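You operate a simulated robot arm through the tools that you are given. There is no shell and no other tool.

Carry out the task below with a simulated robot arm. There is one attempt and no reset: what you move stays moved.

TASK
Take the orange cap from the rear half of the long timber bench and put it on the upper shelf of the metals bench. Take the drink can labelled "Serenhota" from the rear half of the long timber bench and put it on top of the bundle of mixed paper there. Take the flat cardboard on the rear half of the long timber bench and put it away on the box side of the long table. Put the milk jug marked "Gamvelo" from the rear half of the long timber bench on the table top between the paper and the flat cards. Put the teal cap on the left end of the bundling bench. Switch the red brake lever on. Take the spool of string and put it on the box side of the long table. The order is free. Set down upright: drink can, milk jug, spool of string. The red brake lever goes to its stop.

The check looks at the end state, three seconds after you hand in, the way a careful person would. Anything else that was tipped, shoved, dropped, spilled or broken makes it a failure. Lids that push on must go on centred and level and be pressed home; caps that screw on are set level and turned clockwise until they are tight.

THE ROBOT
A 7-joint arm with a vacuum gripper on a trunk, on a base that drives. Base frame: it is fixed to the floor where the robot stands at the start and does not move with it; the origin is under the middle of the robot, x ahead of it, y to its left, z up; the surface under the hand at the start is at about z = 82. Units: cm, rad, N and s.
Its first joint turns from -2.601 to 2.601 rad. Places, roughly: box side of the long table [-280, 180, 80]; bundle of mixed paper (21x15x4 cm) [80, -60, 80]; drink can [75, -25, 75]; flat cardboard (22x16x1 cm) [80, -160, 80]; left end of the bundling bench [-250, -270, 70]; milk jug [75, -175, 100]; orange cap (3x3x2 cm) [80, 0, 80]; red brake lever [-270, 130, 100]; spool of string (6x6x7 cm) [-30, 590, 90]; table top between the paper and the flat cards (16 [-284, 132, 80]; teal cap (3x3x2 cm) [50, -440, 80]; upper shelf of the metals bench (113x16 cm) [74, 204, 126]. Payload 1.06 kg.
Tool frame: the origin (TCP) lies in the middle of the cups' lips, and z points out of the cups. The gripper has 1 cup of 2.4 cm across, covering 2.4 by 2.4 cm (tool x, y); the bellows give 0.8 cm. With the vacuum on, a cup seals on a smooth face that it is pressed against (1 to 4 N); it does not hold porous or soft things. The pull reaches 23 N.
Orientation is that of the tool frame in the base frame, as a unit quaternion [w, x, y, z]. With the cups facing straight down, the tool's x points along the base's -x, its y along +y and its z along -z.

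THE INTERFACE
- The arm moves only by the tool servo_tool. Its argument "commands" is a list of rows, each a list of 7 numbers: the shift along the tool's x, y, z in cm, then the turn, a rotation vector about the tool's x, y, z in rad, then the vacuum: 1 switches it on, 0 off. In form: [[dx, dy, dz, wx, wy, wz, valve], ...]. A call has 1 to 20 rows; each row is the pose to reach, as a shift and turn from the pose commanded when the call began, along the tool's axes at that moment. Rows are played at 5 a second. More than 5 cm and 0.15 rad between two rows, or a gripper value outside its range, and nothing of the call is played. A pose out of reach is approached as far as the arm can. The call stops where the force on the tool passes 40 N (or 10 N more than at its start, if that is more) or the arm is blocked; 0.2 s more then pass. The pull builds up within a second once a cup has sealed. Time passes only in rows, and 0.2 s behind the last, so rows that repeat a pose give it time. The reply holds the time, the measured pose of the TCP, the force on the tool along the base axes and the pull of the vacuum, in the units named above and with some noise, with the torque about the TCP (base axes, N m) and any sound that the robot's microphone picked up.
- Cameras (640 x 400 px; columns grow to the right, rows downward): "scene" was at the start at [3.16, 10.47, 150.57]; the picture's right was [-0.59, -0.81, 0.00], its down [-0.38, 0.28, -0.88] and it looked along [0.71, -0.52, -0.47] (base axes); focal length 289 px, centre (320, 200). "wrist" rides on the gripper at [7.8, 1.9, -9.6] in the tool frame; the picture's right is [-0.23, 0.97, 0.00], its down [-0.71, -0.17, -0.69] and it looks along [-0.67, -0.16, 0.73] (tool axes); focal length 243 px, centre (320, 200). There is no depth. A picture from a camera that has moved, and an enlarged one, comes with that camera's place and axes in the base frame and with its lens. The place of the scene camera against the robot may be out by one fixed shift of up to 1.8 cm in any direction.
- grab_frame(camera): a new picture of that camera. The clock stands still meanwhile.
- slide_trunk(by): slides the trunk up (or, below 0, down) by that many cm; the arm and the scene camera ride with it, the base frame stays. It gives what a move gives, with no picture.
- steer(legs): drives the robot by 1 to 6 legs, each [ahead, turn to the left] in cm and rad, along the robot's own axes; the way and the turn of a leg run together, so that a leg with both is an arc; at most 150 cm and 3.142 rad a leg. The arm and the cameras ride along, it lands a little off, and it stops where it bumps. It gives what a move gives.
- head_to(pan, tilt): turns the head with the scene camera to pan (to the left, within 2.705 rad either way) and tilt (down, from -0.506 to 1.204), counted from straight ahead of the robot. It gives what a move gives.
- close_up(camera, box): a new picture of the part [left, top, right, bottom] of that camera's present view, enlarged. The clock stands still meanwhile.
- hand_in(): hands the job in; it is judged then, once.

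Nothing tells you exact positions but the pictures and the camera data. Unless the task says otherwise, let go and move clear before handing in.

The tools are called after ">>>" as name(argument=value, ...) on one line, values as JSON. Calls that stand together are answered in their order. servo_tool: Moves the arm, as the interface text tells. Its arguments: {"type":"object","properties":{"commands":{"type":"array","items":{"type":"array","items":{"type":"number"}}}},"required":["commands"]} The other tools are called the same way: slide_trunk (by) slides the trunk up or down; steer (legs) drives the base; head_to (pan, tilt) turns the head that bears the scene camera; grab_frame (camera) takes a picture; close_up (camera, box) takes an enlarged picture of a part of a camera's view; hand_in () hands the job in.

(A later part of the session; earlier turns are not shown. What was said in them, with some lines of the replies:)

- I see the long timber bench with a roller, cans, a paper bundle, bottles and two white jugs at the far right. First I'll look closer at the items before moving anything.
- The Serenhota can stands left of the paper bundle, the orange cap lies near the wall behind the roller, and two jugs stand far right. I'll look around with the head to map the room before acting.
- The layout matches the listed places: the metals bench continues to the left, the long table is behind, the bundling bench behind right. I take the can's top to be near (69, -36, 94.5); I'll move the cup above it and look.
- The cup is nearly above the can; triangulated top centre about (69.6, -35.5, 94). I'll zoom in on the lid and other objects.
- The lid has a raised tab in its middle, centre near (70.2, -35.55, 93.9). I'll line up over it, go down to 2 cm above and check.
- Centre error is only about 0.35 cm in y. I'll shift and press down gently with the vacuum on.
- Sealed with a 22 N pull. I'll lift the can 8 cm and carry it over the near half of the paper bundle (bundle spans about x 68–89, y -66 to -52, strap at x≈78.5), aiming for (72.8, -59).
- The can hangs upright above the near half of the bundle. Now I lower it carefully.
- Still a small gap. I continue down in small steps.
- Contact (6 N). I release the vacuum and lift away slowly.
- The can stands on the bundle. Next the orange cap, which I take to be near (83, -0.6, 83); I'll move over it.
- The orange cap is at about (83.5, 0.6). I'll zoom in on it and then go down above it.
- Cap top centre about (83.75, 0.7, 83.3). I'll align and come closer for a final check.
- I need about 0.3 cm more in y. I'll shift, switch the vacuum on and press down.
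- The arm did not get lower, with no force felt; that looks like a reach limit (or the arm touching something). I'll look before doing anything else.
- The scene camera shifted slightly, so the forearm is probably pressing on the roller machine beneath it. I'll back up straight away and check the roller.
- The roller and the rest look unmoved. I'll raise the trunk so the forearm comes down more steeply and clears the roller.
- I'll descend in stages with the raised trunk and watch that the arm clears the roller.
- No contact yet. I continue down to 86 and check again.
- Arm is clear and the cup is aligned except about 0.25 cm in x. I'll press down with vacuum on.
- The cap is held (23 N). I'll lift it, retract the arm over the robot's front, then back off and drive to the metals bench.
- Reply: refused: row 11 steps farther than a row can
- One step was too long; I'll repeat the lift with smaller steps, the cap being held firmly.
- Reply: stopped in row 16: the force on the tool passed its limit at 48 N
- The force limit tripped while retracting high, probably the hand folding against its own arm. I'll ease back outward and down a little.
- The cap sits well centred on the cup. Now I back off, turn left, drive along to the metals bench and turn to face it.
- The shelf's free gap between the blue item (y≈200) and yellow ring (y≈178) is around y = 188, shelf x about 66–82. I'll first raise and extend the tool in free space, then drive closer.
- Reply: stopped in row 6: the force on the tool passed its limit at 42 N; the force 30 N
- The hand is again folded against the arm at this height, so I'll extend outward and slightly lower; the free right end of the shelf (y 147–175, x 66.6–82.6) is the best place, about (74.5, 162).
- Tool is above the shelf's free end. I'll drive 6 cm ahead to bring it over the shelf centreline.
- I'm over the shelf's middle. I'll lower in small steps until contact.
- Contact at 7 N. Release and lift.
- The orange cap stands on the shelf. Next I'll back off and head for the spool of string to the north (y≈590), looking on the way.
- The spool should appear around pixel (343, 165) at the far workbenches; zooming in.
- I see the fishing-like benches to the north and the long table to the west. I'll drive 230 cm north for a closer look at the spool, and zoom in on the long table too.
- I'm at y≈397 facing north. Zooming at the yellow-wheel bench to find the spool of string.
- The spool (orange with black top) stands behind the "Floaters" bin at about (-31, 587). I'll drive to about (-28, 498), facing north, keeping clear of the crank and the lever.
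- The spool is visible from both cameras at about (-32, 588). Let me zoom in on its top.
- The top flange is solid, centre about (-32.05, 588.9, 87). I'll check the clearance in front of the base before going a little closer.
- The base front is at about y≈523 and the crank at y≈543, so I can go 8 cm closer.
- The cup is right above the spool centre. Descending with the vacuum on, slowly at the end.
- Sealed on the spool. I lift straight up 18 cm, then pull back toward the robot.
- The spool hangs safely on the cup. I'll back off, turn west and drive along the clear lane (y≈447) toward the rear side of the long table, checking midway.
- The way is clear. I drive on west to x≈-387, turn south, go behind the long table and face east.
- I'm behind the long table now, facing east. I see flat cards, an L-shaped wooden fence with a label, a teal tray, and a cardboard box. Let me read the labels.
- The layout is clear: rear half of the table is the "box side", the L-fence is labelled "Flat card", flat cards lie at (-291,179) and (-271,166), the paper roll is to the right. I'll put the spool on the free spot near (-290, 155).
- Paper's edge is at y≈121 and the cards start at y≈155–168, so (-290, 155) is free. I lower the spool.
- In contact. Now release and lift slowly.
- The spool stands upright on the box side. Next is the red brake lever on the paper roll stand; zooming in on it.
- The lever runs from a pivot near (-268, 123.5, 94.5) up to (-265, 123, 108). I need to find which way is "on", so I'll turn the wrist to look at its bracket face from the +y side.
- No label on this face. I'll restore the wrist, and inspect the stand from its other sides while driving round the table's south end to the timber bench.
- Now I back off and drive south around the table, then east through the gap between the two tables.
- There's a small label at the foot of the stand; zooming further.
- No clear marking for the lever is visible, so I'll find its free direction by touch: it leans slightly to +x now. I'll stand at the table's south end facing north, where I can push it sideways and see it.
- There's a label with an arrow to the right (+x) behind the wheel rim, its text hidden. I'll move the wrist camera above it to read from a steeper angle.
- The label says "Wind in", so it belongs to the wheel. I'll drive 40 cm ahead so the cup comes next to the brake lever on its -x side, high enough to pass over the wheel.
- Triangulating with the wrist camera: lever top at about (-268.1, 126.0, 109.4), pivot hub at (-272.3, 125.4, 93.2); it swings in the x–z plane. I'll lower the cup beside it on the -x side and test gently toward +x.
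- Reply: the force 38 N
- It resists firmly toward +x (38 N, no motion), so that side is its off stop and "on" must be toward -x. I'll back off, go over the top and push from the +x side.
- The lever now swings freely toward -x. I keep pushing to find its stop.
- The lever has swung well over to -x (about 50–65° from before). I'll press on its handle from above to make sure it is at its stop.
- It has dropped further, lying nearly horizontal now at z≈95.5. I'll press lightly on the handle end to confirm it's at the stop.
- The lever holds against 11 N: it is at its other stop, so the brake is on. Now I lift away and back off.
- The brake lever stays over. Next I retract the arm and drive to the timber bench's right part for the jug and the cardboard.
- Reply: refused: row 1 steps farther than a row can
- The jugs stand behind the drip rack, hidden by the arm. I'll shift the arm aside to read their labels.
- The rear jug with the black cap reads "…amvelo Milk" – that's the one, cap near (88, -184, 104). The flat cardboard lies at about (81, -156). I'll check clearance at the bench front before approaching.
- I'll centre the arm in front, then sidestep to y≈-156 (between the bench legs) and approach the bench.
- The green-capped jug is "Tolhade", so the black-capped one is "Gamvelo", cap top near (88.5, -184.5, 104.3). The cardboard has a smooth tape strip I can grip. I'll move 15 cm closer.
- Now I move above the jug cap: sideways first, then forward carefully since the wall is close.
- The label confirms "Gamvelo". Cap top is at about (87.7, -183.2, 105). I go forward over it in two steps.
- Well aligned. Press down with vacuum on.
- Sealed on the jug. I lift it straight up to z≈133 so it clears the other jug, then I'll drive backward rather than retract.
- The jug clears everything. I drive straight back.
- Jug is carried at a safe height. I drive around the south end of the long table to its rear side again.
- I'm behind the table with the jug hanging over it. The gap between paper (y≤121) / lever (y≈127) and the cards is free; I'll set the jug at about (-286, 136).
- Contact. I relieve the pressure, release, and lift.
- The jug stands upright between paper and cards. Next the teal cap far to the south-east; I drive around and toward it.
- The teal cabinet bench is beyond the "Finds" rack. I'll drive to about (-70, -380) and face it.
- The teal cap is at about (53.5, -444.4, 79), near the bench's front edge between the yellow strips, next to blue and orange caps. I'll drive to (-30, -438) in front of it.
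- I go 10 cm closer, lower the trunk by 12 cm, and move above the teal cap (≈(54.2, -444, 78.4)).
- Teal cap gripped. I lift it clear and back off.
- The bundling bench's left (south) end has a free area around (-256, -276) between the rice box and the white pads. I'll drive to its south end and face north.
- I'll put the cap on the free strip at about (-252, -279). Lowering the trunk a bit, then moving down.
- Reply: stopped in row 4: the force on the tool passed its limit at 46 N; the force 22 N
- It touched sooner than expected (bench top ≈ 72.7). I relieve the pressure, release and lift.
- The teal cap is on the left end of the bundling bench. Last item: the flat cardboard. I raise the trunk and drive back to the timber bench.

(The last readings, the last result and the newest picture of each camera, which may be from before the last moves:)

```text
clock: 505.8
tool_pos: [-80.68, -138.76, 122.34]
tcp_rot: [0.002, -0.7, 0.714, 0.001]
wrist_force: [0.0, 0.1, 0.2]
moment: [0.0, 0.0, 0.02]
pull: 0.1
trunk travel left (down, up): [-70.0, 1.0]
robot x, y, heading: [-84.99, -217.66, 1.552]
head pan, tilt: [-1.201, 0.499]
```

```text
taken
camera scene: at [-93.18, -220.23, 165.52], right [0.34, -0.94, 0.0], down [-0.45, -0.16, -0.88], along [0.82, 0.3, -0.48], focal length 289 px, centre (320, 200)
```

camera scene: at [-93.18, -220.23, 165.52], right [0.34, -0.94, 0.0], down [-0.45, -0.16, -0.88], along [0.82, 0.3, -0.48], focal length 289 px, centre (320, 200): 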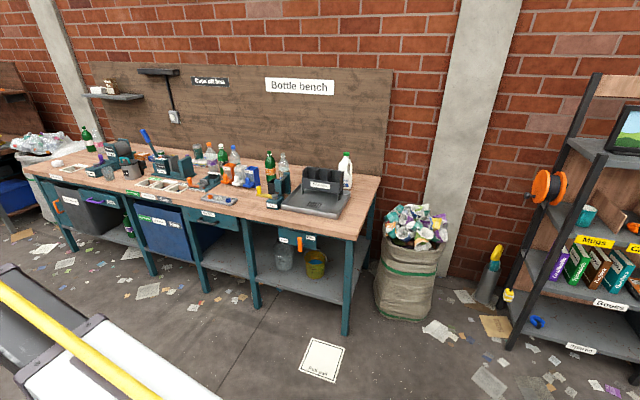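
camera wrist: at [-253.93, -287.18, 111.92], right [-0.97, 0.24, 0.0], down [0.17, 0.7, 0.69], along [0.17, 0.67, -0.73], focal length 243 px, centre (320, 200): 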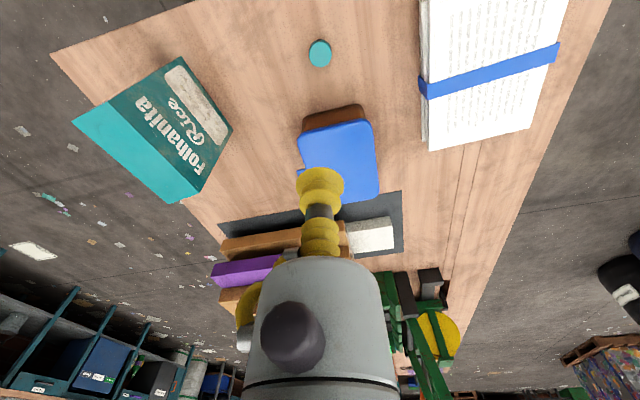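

>>> steer(legs=[[61, 0], [0, -1.555], [62, 0]])

>>> head_to(pan=0.1, tilt=0.7)

>>> grab_frame(camera="scene")

>>> grab_frame(camera="wrist")

```text
clock: 516.2
tool_pos: [60.09, -160.36, 122.36]
tcp_rot: [0.003, 0.012, 1.0, -0.002]
wrist_force: [0.6, -0.3, 0.0]
moment: [-0.02, 0.0, 0.0]
pull: 0.1
trunk travel left (down, up): [-70.0, 1.0]
robot x, y, heading: [-19.09, -155.91, -0.016]
head pan, tilt: [-1.201, 0.499]
```

```text
clock: 517.7
tool_pos: [60.01, -160.34, 122.32]
tcp_rot: [0.002, 0.013, 1.0, -0.001]
wrist_force: [-0.3, -0.1, 0.1]
moment: [0.0, -0.04, 0.0]
pull: 0.1
trunk travel left (down, up): [-70.0, 1.0]
robot x, y, heading: [-19.17, -155.93, -0.021]
head pan, tilt: [0.099, 0.7]
```

```text
taken
camera scene: at [-14.67, -139.23, 163.75], right [0.08, -1.0, 0.0], down [-0.64, -0.05, -0.77], along [0.76, 0.06, -0.64], focal length 289 px, centre (320, 200)
```

scene: 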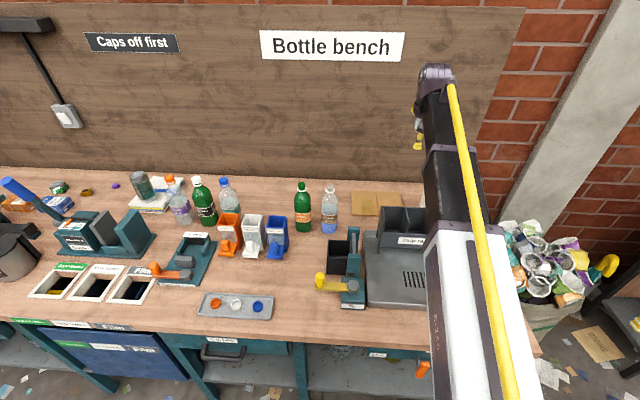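

```text
taken
camera wrist: at [52.24, -158.34, 131.87], right [0.26, 0.97, 0.0], down [0.7, -0.19, 0.69], along [0.67, -0.18, -0.73], focal length 243 px, centre (320, 200)
```

wrist: 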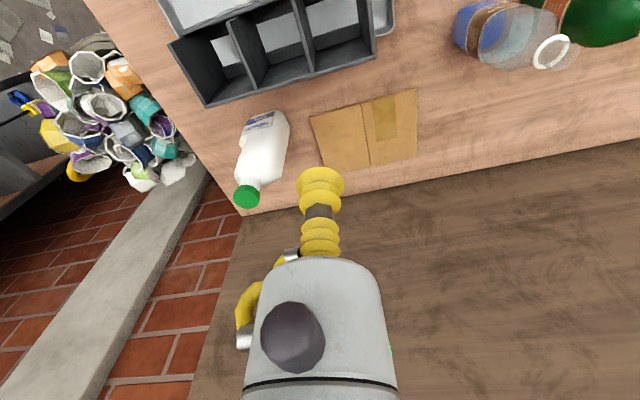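

I go 14 cm closer and bring the cup above the tape strip of the cardboard (≈(80.8, -151.7)).

>>> steer(legs=[[14, 0]])

>>> servo_tool(commands=[[-2, 3, 0, 0, 0, 0, 0], [-4, 6, 1, 0, 0, 0, 0], [-6.5, 8.8, 3, 0, 0, 0, 0], [-6.5, 8.8, 7, 0, 0, 0, 0], [-6.5, 8.8, 11, 0, 0, 0, 0], [-6.5, 8.8, 15, 0, 0, 0, 0], [-6.5, 8.8, 19, 0, 0, 0, 0], [-6.5, 8.8, 22, 0, 0, 0, 0], [-6.5, 8.8, 22, 0, 0, 0, 0]])

>>> grab_frame(camera="wrist")

>>> grab_frame(camera="scene")

```text
clock: 519.0
tool_pos: [73.99, -160.96, 122.37]
tcp_rot: [0.003, 0.013, 1.0, -0.001]
wrist_force: [0.7, 0.7, -0.7]
moment: [0.04, 0.0, -0.01]
pull: 0.0
trunk travel left (down, up): [-70.0, 1.0]
robot x, y, heading: [-5.53, -156.08, -0.018]
head pan, tilt: [0.099, 0.7]
```

```text
clock: 521.0
tool_pos: [80.8, -152.25, 100.56]
tcp_rot: [0.002, 0.013, 1.0, -0.001]
wrist_force: [-0.2, -0.3, 0.4]
moment: [-0.03, -0.05, -0.01]
pull: 0.0
trunk travel left (down, up): [-70.0, 1.0]
robot x, y, heading: [-5.25, -156.07, -0.028]
head pan, tilt: [0.099, 0.7]
```

```text
taken
camera wrist: at [72.95, -150.24, 110.05], right [0.26, 0.97, 0.0], down [0.7, -0.19, 0.69], along [0.66, -0.18, -0.72], focal length 243 px, centre (320, 200)
```

wrist: 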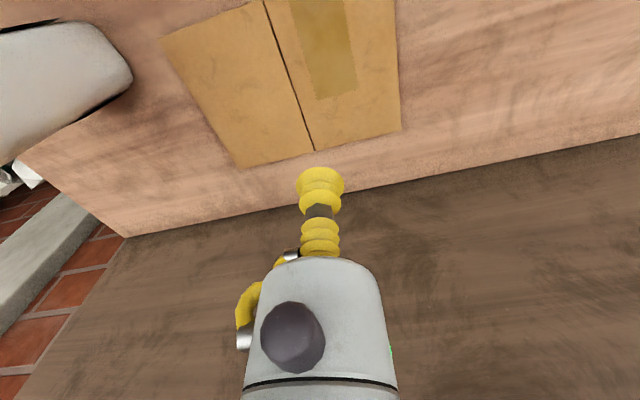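

```text
taken
camera scene: at [-0.7, -139.55, 163.74], right [0.07, -1.0, 0.0], down [-0.64, -0.05, -0.76], along [0.76, 0.06, -0.64], focal length 289 px, centre (320, 200)
```

scene: 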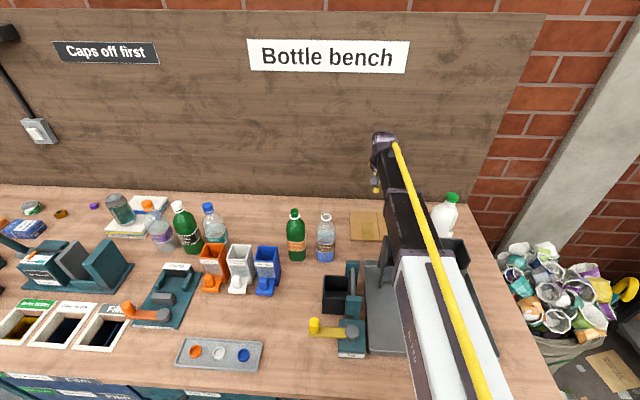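

>>> servo_tool(commands=[[0, 0.8, 4, 0, 0, 0, 0], [0, 0.8, 8, 0, 0, 0, 0], [0, 0.8, 12, 0, 0, 0, 0], [0, 0.8, 15, 0, 0, 0, 0], [0, 0.8, 15, 0, 0, 0, 0]])

>>> grab_frame(camera="wrist")

>>> close_up(camera="wrist", box=[230, 100, 400, 240])

>>> grab_frame(camera="scene")

```text
clock: 522.2
tool_pos: [80.73, -151.65, 85.41]
tcp_rot: [0.003, 0.013, 1.0, 0.0]
wrist_force: [0.4, 0.5, 0.4]
moment: [-0.01, 0.01, 0.0]
pull: 0.1
trunk travel left (down, up): [-70.0, 1.0]
robot x, y, heading: [-5.67, -156.42, -0.018]
head pan, tilt: [0.099, 0.7]
```

```text
taken
camera wrist: at [72.94, -149.8, 94.93], right [0.26, 0.97, 0.0], down [0.7, -0.19, 0.69], along [0.66, -0.18, -0.72], focal length 243 px, centre (320, 200)
```

wrist: 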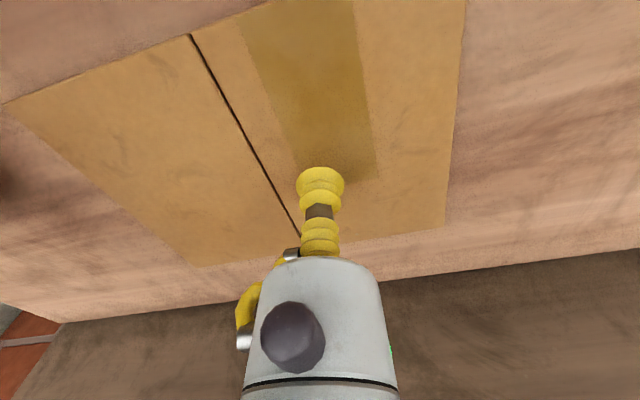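

```text
2.86 times, centred on (315, 170) of wrist
camera zoom: at [72.94, -149.8, 94.93], right [0.26, 0.97, 0.0], down [0.7, -0.19, 0.69], along [0.66, -0.18, -0.72], focal length 693 px, centre (334, 286)
```

zoom: 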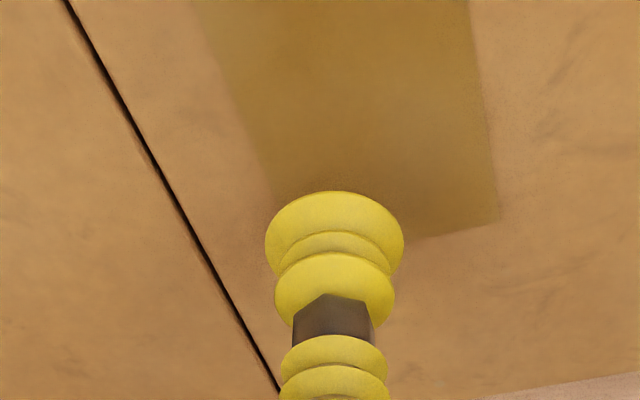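

```text
taken
camera scene: at [-0.7, -139.55, 163.74], right [0.07, -1.0, 0.0], down [-0.64, -0.05, -0.76], along [0.76, 0.06, -0.64], focal length 289 px, centre (320, 200)
```

scene: 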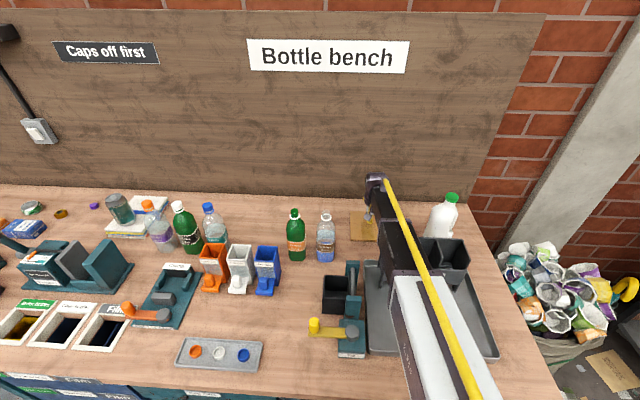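

>>> servo_tool(commands=[[0.4, 0.5, 0.8, 0, 0, 0, 1], [0.4, 0.5, 1.4, 0, 0, 0, 1], [0.4, 0.5, 1.9, 0, 0, 0, 1], [0.4, 0.5, 2.2, 0, 0, 0, 1], [0.4, 0.5, 2.2, 0, 0, 0, 1]])

```text
clock: 523.4
tool_pos: [80.67, -151.14, 83.14]
tcp_rot: [0.003, 0.014, 1.0, -0.001]
wrist_force: [-0.3, 0.3, 0.3]
moment: [0.05, -0.01, -0.02]
pull: 22.9
trunk travel left (down, up): [-70.0, 1.0]
robot x, y, heading: [-5.67, -156.6, -0.023]
head pan, tilt: [0.099, 0.7]
```

The tape sealed (22.9 N). I lift the card slowly straight up.

>>> servo_tool(commands=[[0, 0, -0.3, 0, 0, 0, 1], [0, 0, -0.8, 0, 0, 0, 1], [0, 0, -1.5, 0, 0, 0, 1], [0, 0, -3, 0, 0, 0, 1], [0, 0, -5, 0, 0, 0, 1], [0, 0, -8, 0, 0, 0, 1], [0, 0, -11, 0, 0, 0, 1], [0, 0, -14, 0, 0, 0, 1], [0, 0, -18, 0, 0, 0, 1], [0, 0, -22, 0, 0, 0, 1], [0, 0, -26, 0, 0, 0, 1], [0, 0, -30, 0, 0, 0, 1], [0, 0, -34, 0, 0, 0, 1], [0, 0, -38, 0, 0, 0, 1], [0, 0, -38, 0, 0, 0, 1]])

>>> grab_frame(camera="wrist")

>>> grab_frame(camera="scene")

```text
clock: 526.6
tool_pos: [80.0, -150.98, 121.5]
tcp_rot: [0.003, 0.014, 1.0, -0.001]
wrist_force: [0.6, 0.5, -0.7]
moment: [0.01, 0.0, 0.01]
pull: 22.9
trunk travel left (down, up): [-70.0, 1.0]
robot x, y, heading: [-5.82, -156.27, -0.028]
head pan, tilt: [0.099, 0.7]
```

```text
taken
camera wrist: at [72.15, -149.09, 130.94], right [0.26, 0.97, 0.0], down [0.7, -0.19, 0.69], along [0.66, -0.18, -0.73], focal length 243 px, centre (320, 200)
```

wrist: 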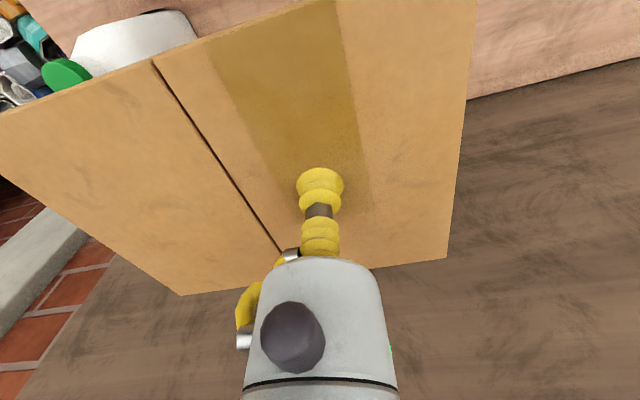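

```text
taken
camera scene: at [-0.72, -139.56, 163.74], right [0.07, -1.0, 0.0], down [-0.64, -0.05, -0.77], along [0.76, 0.06, -0.64], focal length 289 px, centre (320, 200)
```

scene: 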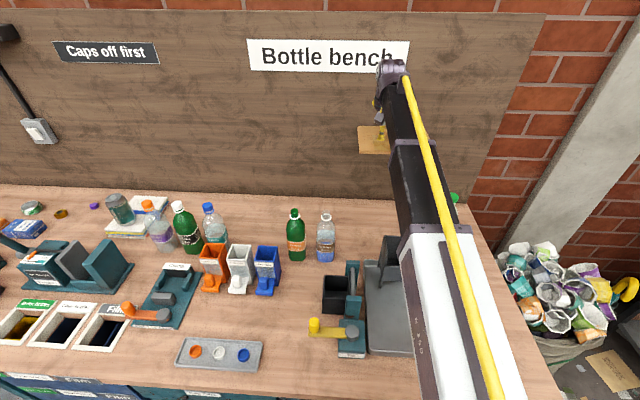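

The card hangs level. I back off and carry it around to the rear side of the long table.

>>> steer(legs=[[-70, 0], [0, 1.945], [150, 0], [14, 0], [0, 1.22], [150, 0]])

>>> grab_frame(camera="wrist")

```text
clock: 553.1
tool_pos: [-366.64, -10.31, 121.45]
tcp_rot: [-0.001, 1.0, 0.01, -0.003]
wrist_force: [-0.3, 0.6, -0.1]
moment: [-0.04, -0.01, 0.01]
pull: 22.8
trunk travel left (down, up): [-70.0, 1.0]
robot x, y, heading: [-281.58, -1.22, -3.12]
head pan, tilt: [0.099, 0.7]
```

```text
taken
camera wrist: at [-358.68, -12.14, 130.89], right [-0.21, -0.98, 0.0], down [-0.71, 0.16, 0.69], along [-0.67, 0.15, -0.73], focal length 243 px, centre (320, 200)
```

wrist: 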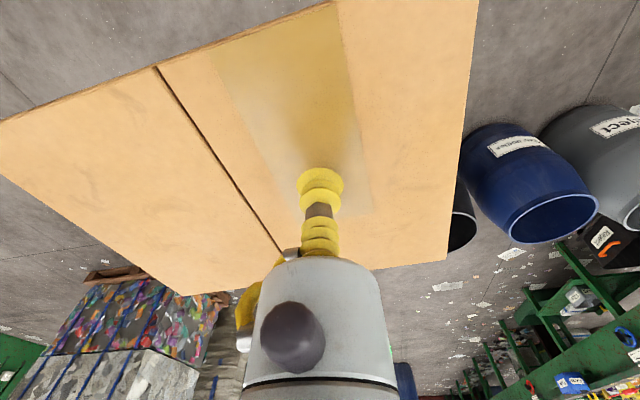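

>>> steer(legs=[[97, 0], [0, -1.592], [150, 0], [52, 0], [0, -1.571]])

>>> head_to(pan=0.3, tilt=0.75)

>>> grab_frame(camera="scene")

>>> grab_frame(camera="wrist")

```text
clock: 575.5
tool_pos: [-289.8, 207.49, 121.33]
tcp_rot: [0.002, 0.007, 1.0, -0.001]
wrist_force: [0.5, 0.6, 0.1]
moment: [0.0, 0.03, -0.03]
pull: 22.5
trunk travel left (down, up): [-70.0, 1.0]
robot x, y, heading: [-375.31, 201.43, -0.009]
head pan, tilt: [0.099, 0.7]
```

```text
clock: 576.2
tool_pos: [-289.73, 207.69, 121.43]
tcp_rot: [0.002, 0.007, 1.0, 0.0]
wrist_force: [-0.6, 0.3, -0.7]
moment: [-0.01, 0.0, 0.01]
pull: 23.4
trunk travel left (down, up): [-70.0, 1.0]
robot x, y, heading: [-375.16, 201.48, -0.01]
head pan, tilt: [0.3, 0.75]
```

```text
taken
camera scene: at [-371.12, 219.73, 163.32], right [0.28, -0.96, 0.0], down [-0.65, -0.19, -0.73], along [0.7, 0.21, -0.68], focal length 289 px, centre (320, 200)
```

scene: 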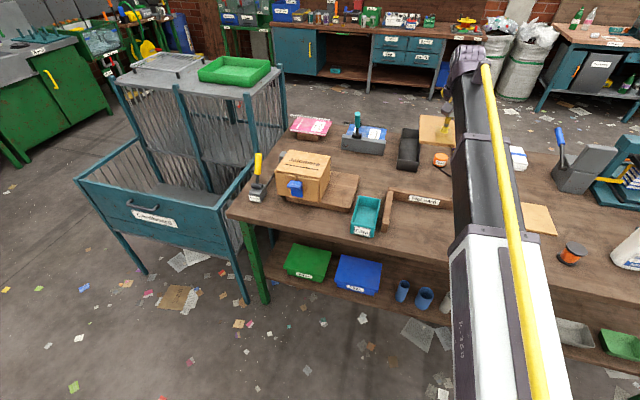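

```text
taken
camera wrist: at [-297.59, 209.55, 130.89], right [0.25, 0.97, 0.0], down [0.7, -0.18, 0.69], along [0.67, -0.17, -0.72], focal length 243 px, centre (320, 200)
```

wrist: 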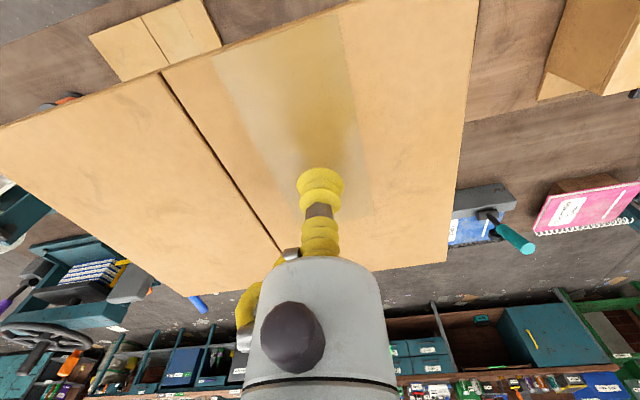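

The card is above the "Flat card" fence area (interior x < -276, y < 217.5; the neighbouring card ends at y≈190). I aim the card's centre at (-286.7, 203.7) and lower partway to check.

>>> servo_tool(commands=[[-1.5, -0.3, 3, 0, 0, 0, 1], [-1.5, -0.3, 7, 0, 0, 0, 1], [-1.5, -0.3, 11, 0, 0, 0, 1], [-1.5, -0.3, 15, 0, 0, 0, 1], [-1.5, -0.3, 19, 0, 0, 0, 1], [-1.5, -0.3, 23, 0, 0, 0, 1], [-1.5, -0.3, 27, 0, 0, 0, 1], [-1.5, -0.3, 30, 0, 0, 0, 1], [-1.5, -0.3, 30, 0, 0, 0, 1]])

>>> head_to(pan=0.1, tilt=0.75)

>>> grab_frame(camera="scene")

>>> grab_frame(camera="wrist")

```text
clock: 578.2
tool_pos: [-288.15, 207.2, 91.44]
tcp_rot: [0.002, 0.007, 1.0, 0.0]
wrist_force: [-0.4, -0.7, -0.4]
moment: [0.04, 0.0, 0.01]
pull: 22.7
trunk travel left (down, up): [-70.0, 1.0]
robot x, y, heading: [-374.88, 201.47, -0.013]
head pan, tilt: [0.3, 0.75]
```

```text
clock: 578.9
tool_pos: [-288.19, 207.16, 91.31]
tcp_rot: [0.002, 0.007, 1.0, -0.001]
wrist_force: [0.2, -1.1, 0.0]
moment: [0.01, 0.03, 0.01]
pull: 22.4
trunk travel left (down, up): [-70.0, 1.0]
robot x, y, heading: [-374.97, 201.62, -0.013]
head pan, tilt: [0.099, 0.75]
```

```text
taken
camera scene: at [-370.81, 218.11, 163.32], right [0.09, -1.0, 0.0], down [-0.68, -0.06, -0.73], along [0.73, 0.06, -0.68], focal length 289 px, centre (320, 200)
```

scene: 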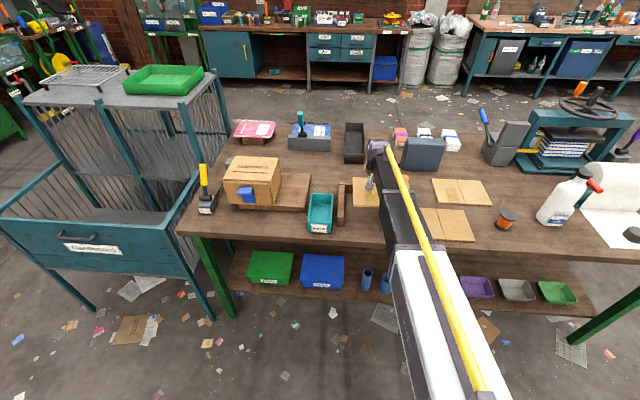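

```text
taken
camera wrist: at [-296.04, 209.1, 100.89], right [0.25, 0.97, 0.0], down [0.7, -0.18, 0.69], along [0.67, -0.17, -0.73], focal length 243 px, centre (320, 200)
```

wrist: 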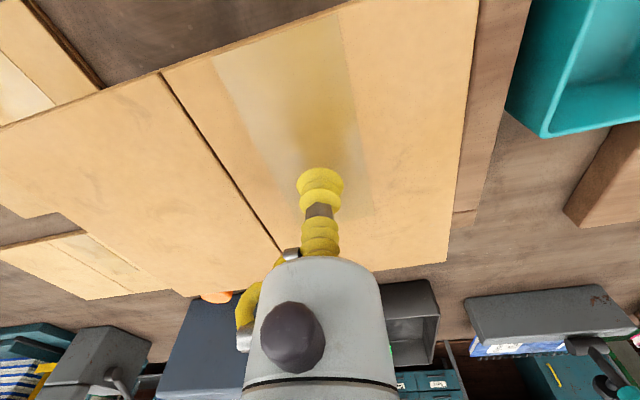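

>>> close_up(camera="scene", box=[290, 130, 490, 260])

>>> close_up(camera="wrist", box=[380, 0, 560, 300])

```text
3.08 times, centred on (390, 195) of scene
camera zoom: at [-370.81, 218.11, 163.32], right [0.09, -1.0, 0.0], down [-0.68, -0.06, -0.73], along [0.73, 0.06, -0.68], focal length 888 px, centre (105, 215)
```

zoom: 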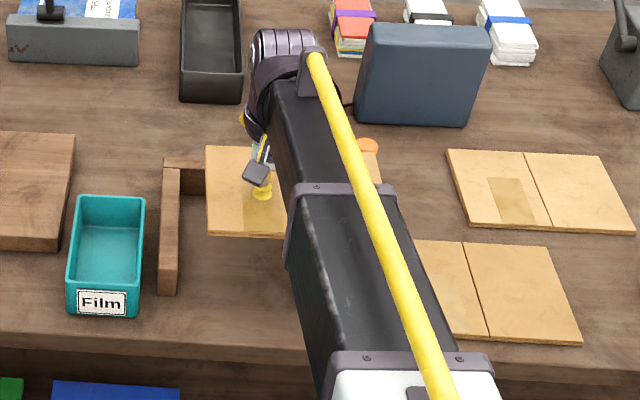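

```text
1.33 times, centred on (470, 150) of wrist
camera zoom: at [-296.04, 209.1, 100.89], right [0.25, 0.97, 0.0], down [0.7, -0.18, 0.69], along [0.67, -0.17, -0.73], focal length 324 px, centre (120, 267)
```

zoom: 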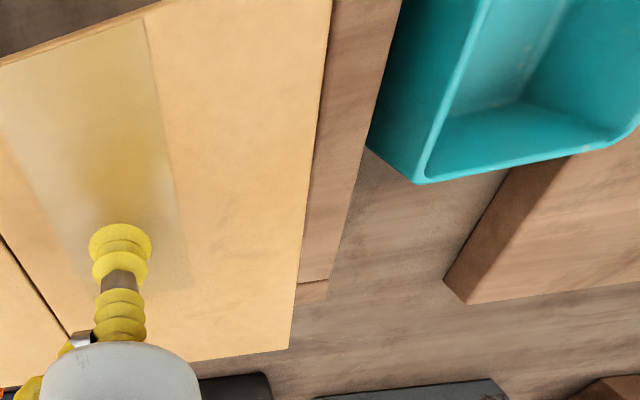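

Clearances to the fence are about 2.5–3 cm on both sides. I lower the card further, then in small steps.

>>> servo_tool(commands=[[0, 0, 2, 0, 0, 0, 1], [0, 0, 4, 0, 0, 0, 1], [0, 0, 6, 0, 0, 0, 1], [0, 0, 8, 0, 0, 0, 1], [0, 0, 8, 0, 0, 0, 1]])

>>> grab_frame(camera="wrist")

>>> close_up(camera="scene", box=[290, 130, 490, 260])

```text
clock: 580.1
tool_pos: [-288.18, 207.12, 83.39]
tcp_rot: [0.003, 0.008, 1.0, -0.001]
wrist_force: [-0.2, -0.4, -0.8]
moment: [0.03, 0.01, 0.0]
pull: 22.8
trunk travel left (down, up): [-70.0, 1.0]
robot x, y, heading: [-375.04, 201.24, -0.012]
head pan, tilt: [0.099, 0.75]
```

```text
taken
camera wrist: at [-295.93, 209.11, 92.84], right [0.25, 0.97, 0.0], down [0.7, -0.18, 0.69], along [0.67, -0.17, -0.72], focal length 243 px, centre (320, 200)
```

wrist: 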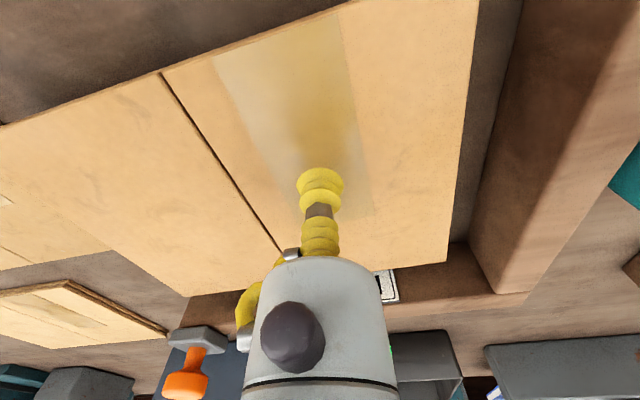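

```text
3.08 times, centred on (390, 195) of scene
camera zoom: at [-370.8, 218.1, 163.32], right [0.09, -1.0, 0.0], down [-0.68, -0.06, -0.73], along [0.73, 0.06, -0.68], focal length 888 px, centre (105, 215)
```

zoom: 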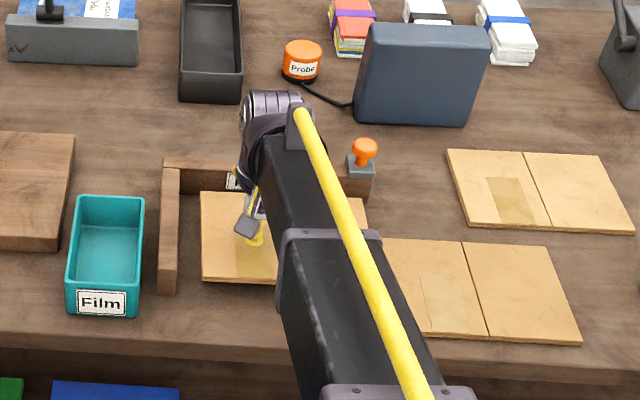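

The card sits inside the fence without touching. Final lowering in small steps.

>>> servo_tool(commands=[[0, 0, 0.5, 0, 0, 0, 1], [0, 0, 1.0, 0, 0, 0, 1], [0, 0, 1.5, 0, 0, 0, 1], [0, 0, 1.5, 0, 0, 0, 1]])

```text
clock: 581.1
tool_pos: [-288.23, 207.18, 81.93]
tcp_rot: [0.003, 0.006, 1.0, -0.001]
wrist_force: [-0.1, 0.0, 0.0]
moment: [0.05, 0.02, -0.02]
pull: 22.7
trunk travel left (down, up): [-70.0, 1.0]
robot x, y, heading: [-375.2, 201.31, -0.012]
head pan, tilt: [0.099, 0.75]
```

>>> servo_tool(commands=[[0, 0, 0.3, 0, 0, 0, 1], [0, 0, 0.6, 0, 0, 0, 1], [0, 0, 0.6, 0, 0, 0, 1]])

```text
clock: 581.9
tool_pos: [-288.02, 207.17, 81.42]
tcp_rot: [0.002, 0.006, 1.0, 0.0]
wrist_force: [0.4, 0.1, -0.1]
moment: [0.0, 0.01, -0.02]
pull: 22.9
trunk travel left (down, up): [-70.0, 1.0]
robot x, y, heading: [-375.22, 200.98, -0.01]
head pan, tilt: [0.099, 0.75]
```

>>> servo_tool(commands=[[0, 0, 0.2, 0, 0, 0, 1], [0, 0, 0.4, 0, 0, 0, 1], [0, 0, 0.4, 0, 0, 0, 1]])

>>> grab_frame(camera="wrist")

```text
clock: 582.7
tool_pos: [-287.98, 207.22, 80.96]
tcp_rot: [0.003, 0.007, 1.0, -0.001]
wrist_force: [-0.1, 0.2, 1.1]
moment: [-0.02, 0.01, -0.02]
pull: 22.8
trunk travel left (down, up): [-70.0, 1.0]
robot x, y, heading: [-375.02, 201.38, -0.008]
head pan, tilt: [0.099, 0.75]
```

```text
taken
camera wrist: at [-295.87, 209.11, 90.51], right [0.25, 0.97, 0.0], down [0.7, -0.18, 0.69], along [0.67, -0.17, -0.72], focal length 243 px, centre (320, 200)
```

wrist: 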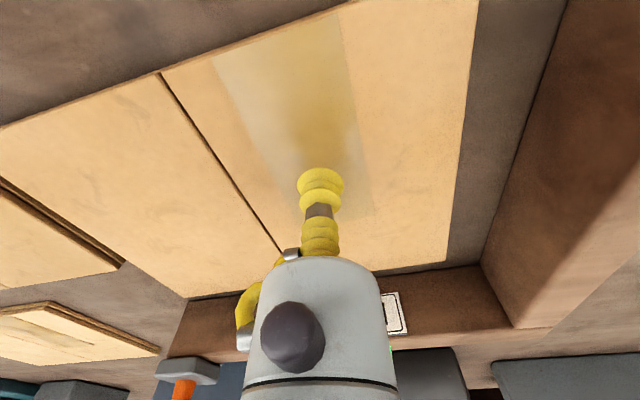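

>>> servo_tool(commands=[[0, 0, 0.15, 0, 0, 0, 1], [0, 0, 0.3, 0, 0, 0, 1], [0, 0, 0.3, 0, 0, 0, 1]])

```text
clock: 583.5
tool_pos: [-288.14, 207.2, 80.74]
tcp_rot: [0.005, 0.007, 1.0, 0.0]
wrist_force: [7.3, -0.8, 16.3]
moment: [-0.01, 0.06, 0.0]
pull: 23.0
trunk travel left (down, up): [-70.0, 1.0]
robot x, y, heading: [-375.33, 201.4, -0.011]
head pan, tilt: [0.099, 0.75]
```

Contact. I ease off slightly, release, and lift.

>>> servo_tool(commands=[[0, 0, -0.2, 0, 0, 0, 1], [0, 0, -0.2, 0, 0, 0, 0], [0, 0, -0.2, 0, 0, 0, 0], [0, 0, -0.2, 0, 0, 0, 0], [0, 0, -0.2, 0, 0, 0, 0], [0, 0, -0.2, 0, 0, 0, 0], [0, 0, -0.7, 0, 0, 0, 0], [0, 0, -1.2, 0, 0, 0, 0], [0, 0, -2.5, 0, 0, 0, 0], [0, 0, -5, 0, 0, 0, 0], [0, 0, -9, 0, 0, 0, 0], [0, 0, -13, 0, 0, 0, 0], [0, 0, -17, 0, 0, 0, 0], [0, 0, -21, 0, 0, 0, 0], [0, 0, -25, 0, 0, 0, 0], [0, 0, -29, 0, 0, 0, 0], [0, 0, -33, 0, 0, 0, 0], [0, 0, -37, 0, 0, 0, 0], [0, 0, -37, 0, 0, 0, 0]])

>>> grab_frame(camera="wrist")

>>> steer(legs=[[-40, 0]])

>>> head_to(pan=-0.1, tilt=0.6)

>>> grab_frame(camera="scene")

```text
clock: 587.5
tool_pos: [-288.33, 207.24, 117.82]
tcp_rot: [0.002, 0.007, 1.0, 0.0]
wrist_force: [-0.2, 0.7, 0.2]
moment: [0.01, -0.02, -0.01]
pull: 0.1
trunk travel left (down, up): [-70.0, 1.0]
robot x, y, heading: [-375.01, 201.41, -0.01]
head pan, tilt: [0.099, 0.75]
```

```text
taken
camera wrist: at [-295.98, 209.13, 127.35], right [0.25, 0.97, 0.0], down [0.7, -0.18, 0.69], along [0.67, -0.17, -0.73], focal length 243 px, centre (320, 200)
```

wrist: 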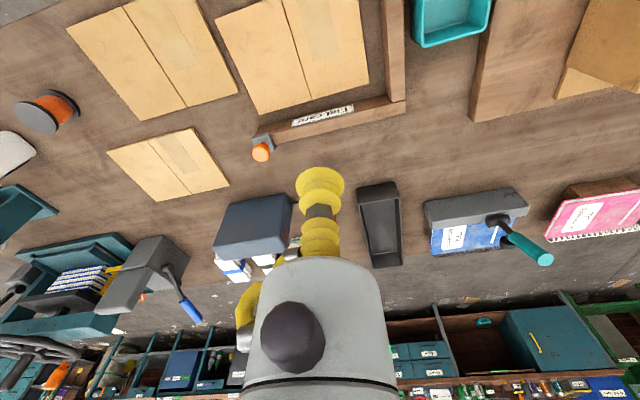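

```text
clock: 590.1
tool_pos: [-329.16, 208.22, 117.87]
tcp_rot: [0.003, 0.002, 1.0, -0.001]
wrist_force: [1.0, 0.2, -0.1]
moment: [0.0, -0.03, 0.01]
pull: 0.0
trunk travel left (down, up): [-70.0, 1.0]
robot x, y, heading: [-415.97, 201.65, -0.009]
head pan, tilt: [0.099, 0.75]
```

```text
clock: 590.8
tool_pos: [-329.21, 208.28, 117.81]
tcp_rot: [0.003, 0.002, 1.0, -0.001]
wrist_force: [-0.5, -0.5, 0.4]
moment: [0.0, 0.03, 0.0]
pull: 0.0
trunk travel left (down, up): [-70.0, 1.0]
robot x, y, heading: [-416.02, 201.67, -0.006]
head pan, tilt: [-0.099, 0.6]
```

```text
taken
camera scene: at [-411.35, 216.74, 164.6], right [-0.1, -0.99, 0.0], down [-0.56, 0.06, -0.82], along [0.82, -0.08, -0.57], focal length 289 px, centre (320, 200)
```

scene: 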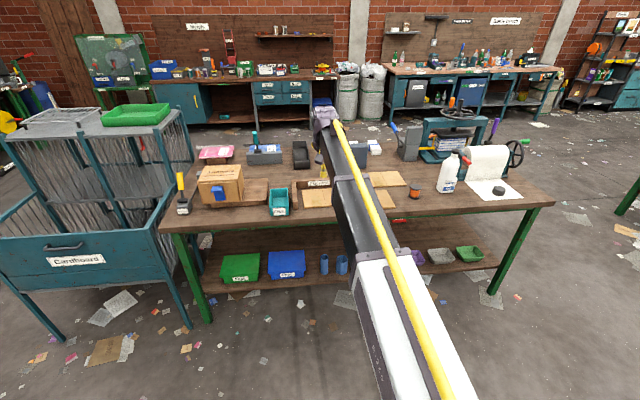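

All items are placed. I'll do a final check of the lever, jug, spool and card from here, and look toward the timber bench and metals shelf.

>>> close_up(camera="scene", box=[280, 110, 540, 240])

>>> close_up(camera="scene", box=[380, 10, 560, 90])

>>> close_up(camera="scene", box=[150, 10, 350, 110])

```text
2.46 times, centred on (410, 175) of scene
camera zoom: at [-411.35, 216.74, 164.6], right [-0.1, -0.99, 0.0], down [-0.56, 0.06, -0.82], along [0.82, -0.08, -0.57], focal length 711 px, centre (98, 262)
```

zoom: 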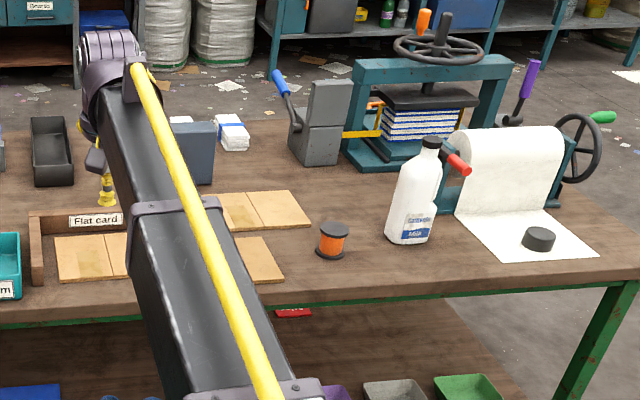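

```text
3.56 times, centred on (470, 50) of scene
camera zoom: at [-411.35, 216.74, 164.6], right [-0.1, -0.99, 0.0], down [-0.56, 0.06, -0.82], along [0.82, -0.08, -0.57], focal length 1027 px, centre (-213, 733)
```

zoom: 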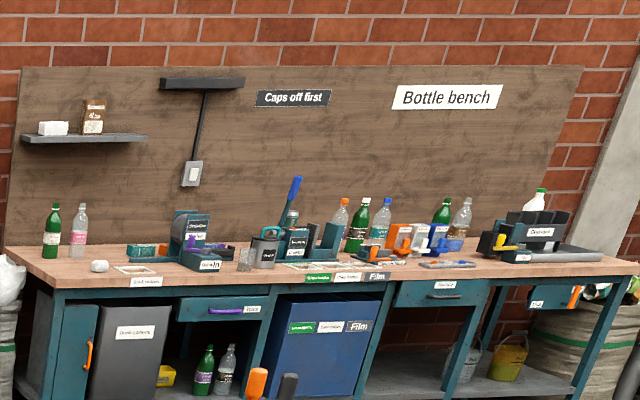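

```text
3.20 times, centred on (250, 60) of scene
camera zoom: at [-411.35, 216.74, 164.6], right [-0.1, -0.99, 0.0], down [-0.56, 0.06, -0.82], along [0.82, -0.08, -0.57], focal length 924 px, centre (544, 648)
```

zoom: 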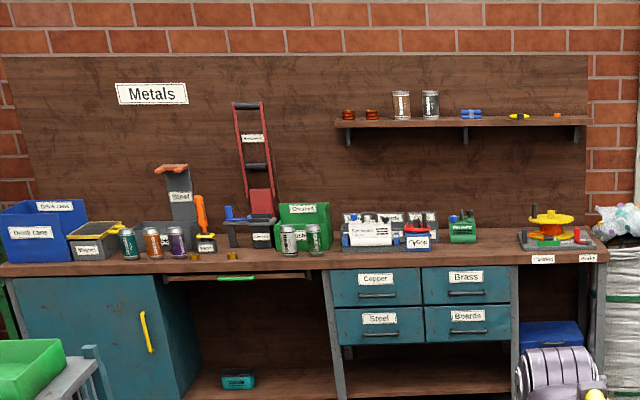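

>>> close_up(camera="scene", box=[415, 55, 495, 95])

>>> close_up(camera="scene", box=[425, 140, 535, 205])

```text
8.00 times, centred on (455, 75) of scene
camera zoom: at [-411.35, 216.74, 164.6], right [-0.1, -0.99, 0.0], down [-0.56, 0.06, -0.82], along [0.82, -0.08, -0.57], focal length 2310 px, centre (-760, 1200)
```

zoom: 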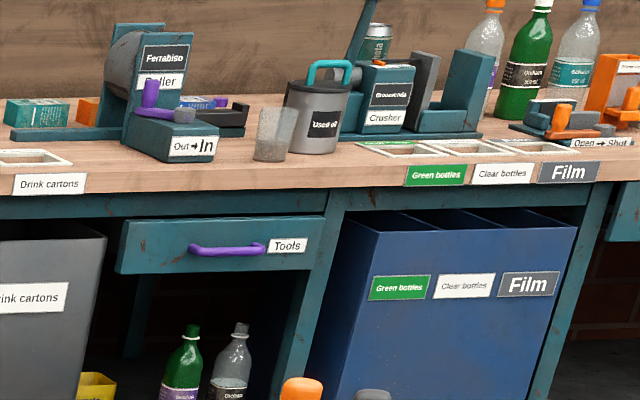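

```text
5.82 times, centred on (480, 172) of scene
camera zoom: at [-411.35, 216.74, 164.6], right [-0.1, -0.99, 0.0], down [-0.56, 0.06, -0.82], along [0.82, -0.08, -0.57], focal length 1680 px, centre (-611, 360)
```

zoom: 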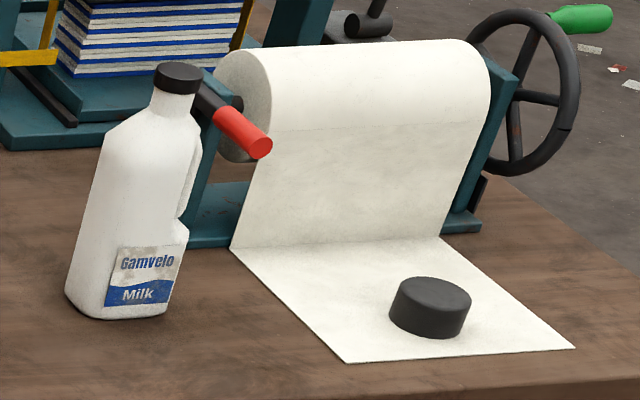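

All seven jobs are done, and my last views show each one in place:

- **Orange cap:** on the upper shelf of the metals bench.
- **"Serenhota" can:** upright on top of the bundle of mixed paper.
- **"Gamvelo" jug:** upright on the table top between the paper and the flat cards, a few cm clear of the brake lever.
- **Spool of string:** upright on the box side of the long table.
- **Flat cardboard:** flat on the box side of the long table, inside the "Flat card" fence.
- **Teal cap:** on the left end of the bundling bench.
- **Red brake lever:** pushed over to its stop. It carries no label. It was already hard against its +x stop, so I took the other stop as "on"; it held against an 11 N press.

Early on the forearm pressed briefly on the Roller machine. As far as I can see, neither the Roller nor anything near it moved.

The gripper is empty and clear, so I hand in.

>>> hand_in()

```text
The job is handed in.
```

I finished all seven jobs and handed the work in; no verdict has come back yet.

- **Orange cap:** on the right end of the upper shelf of the metals bench.
- **"Serenhota" can:** upright on top of the bundle of mixed paper.
- **Flat cardboard:** on the box side of the long table, inside the fence labelled "Flat card".
- **"Gamvelo" jug:** upright on the table top between the paper and the flat cards.
- **Teal cap:** on the left end of the bundling bench.
- **Red brake lever:** over at its stop. I found no label for the lever, so "on" is my inference. It would not move toward +x under 38 N, so I pushed it the other way until it held at the opposite stop against 11 N.
- **Spool of string:** upright on the box side of the long table.

While I was picking up the orange cap, the forearm rested on the Roller machine on the timber bench. I backed off, and later views showed no sign that the Roller or anything beside it had moved.
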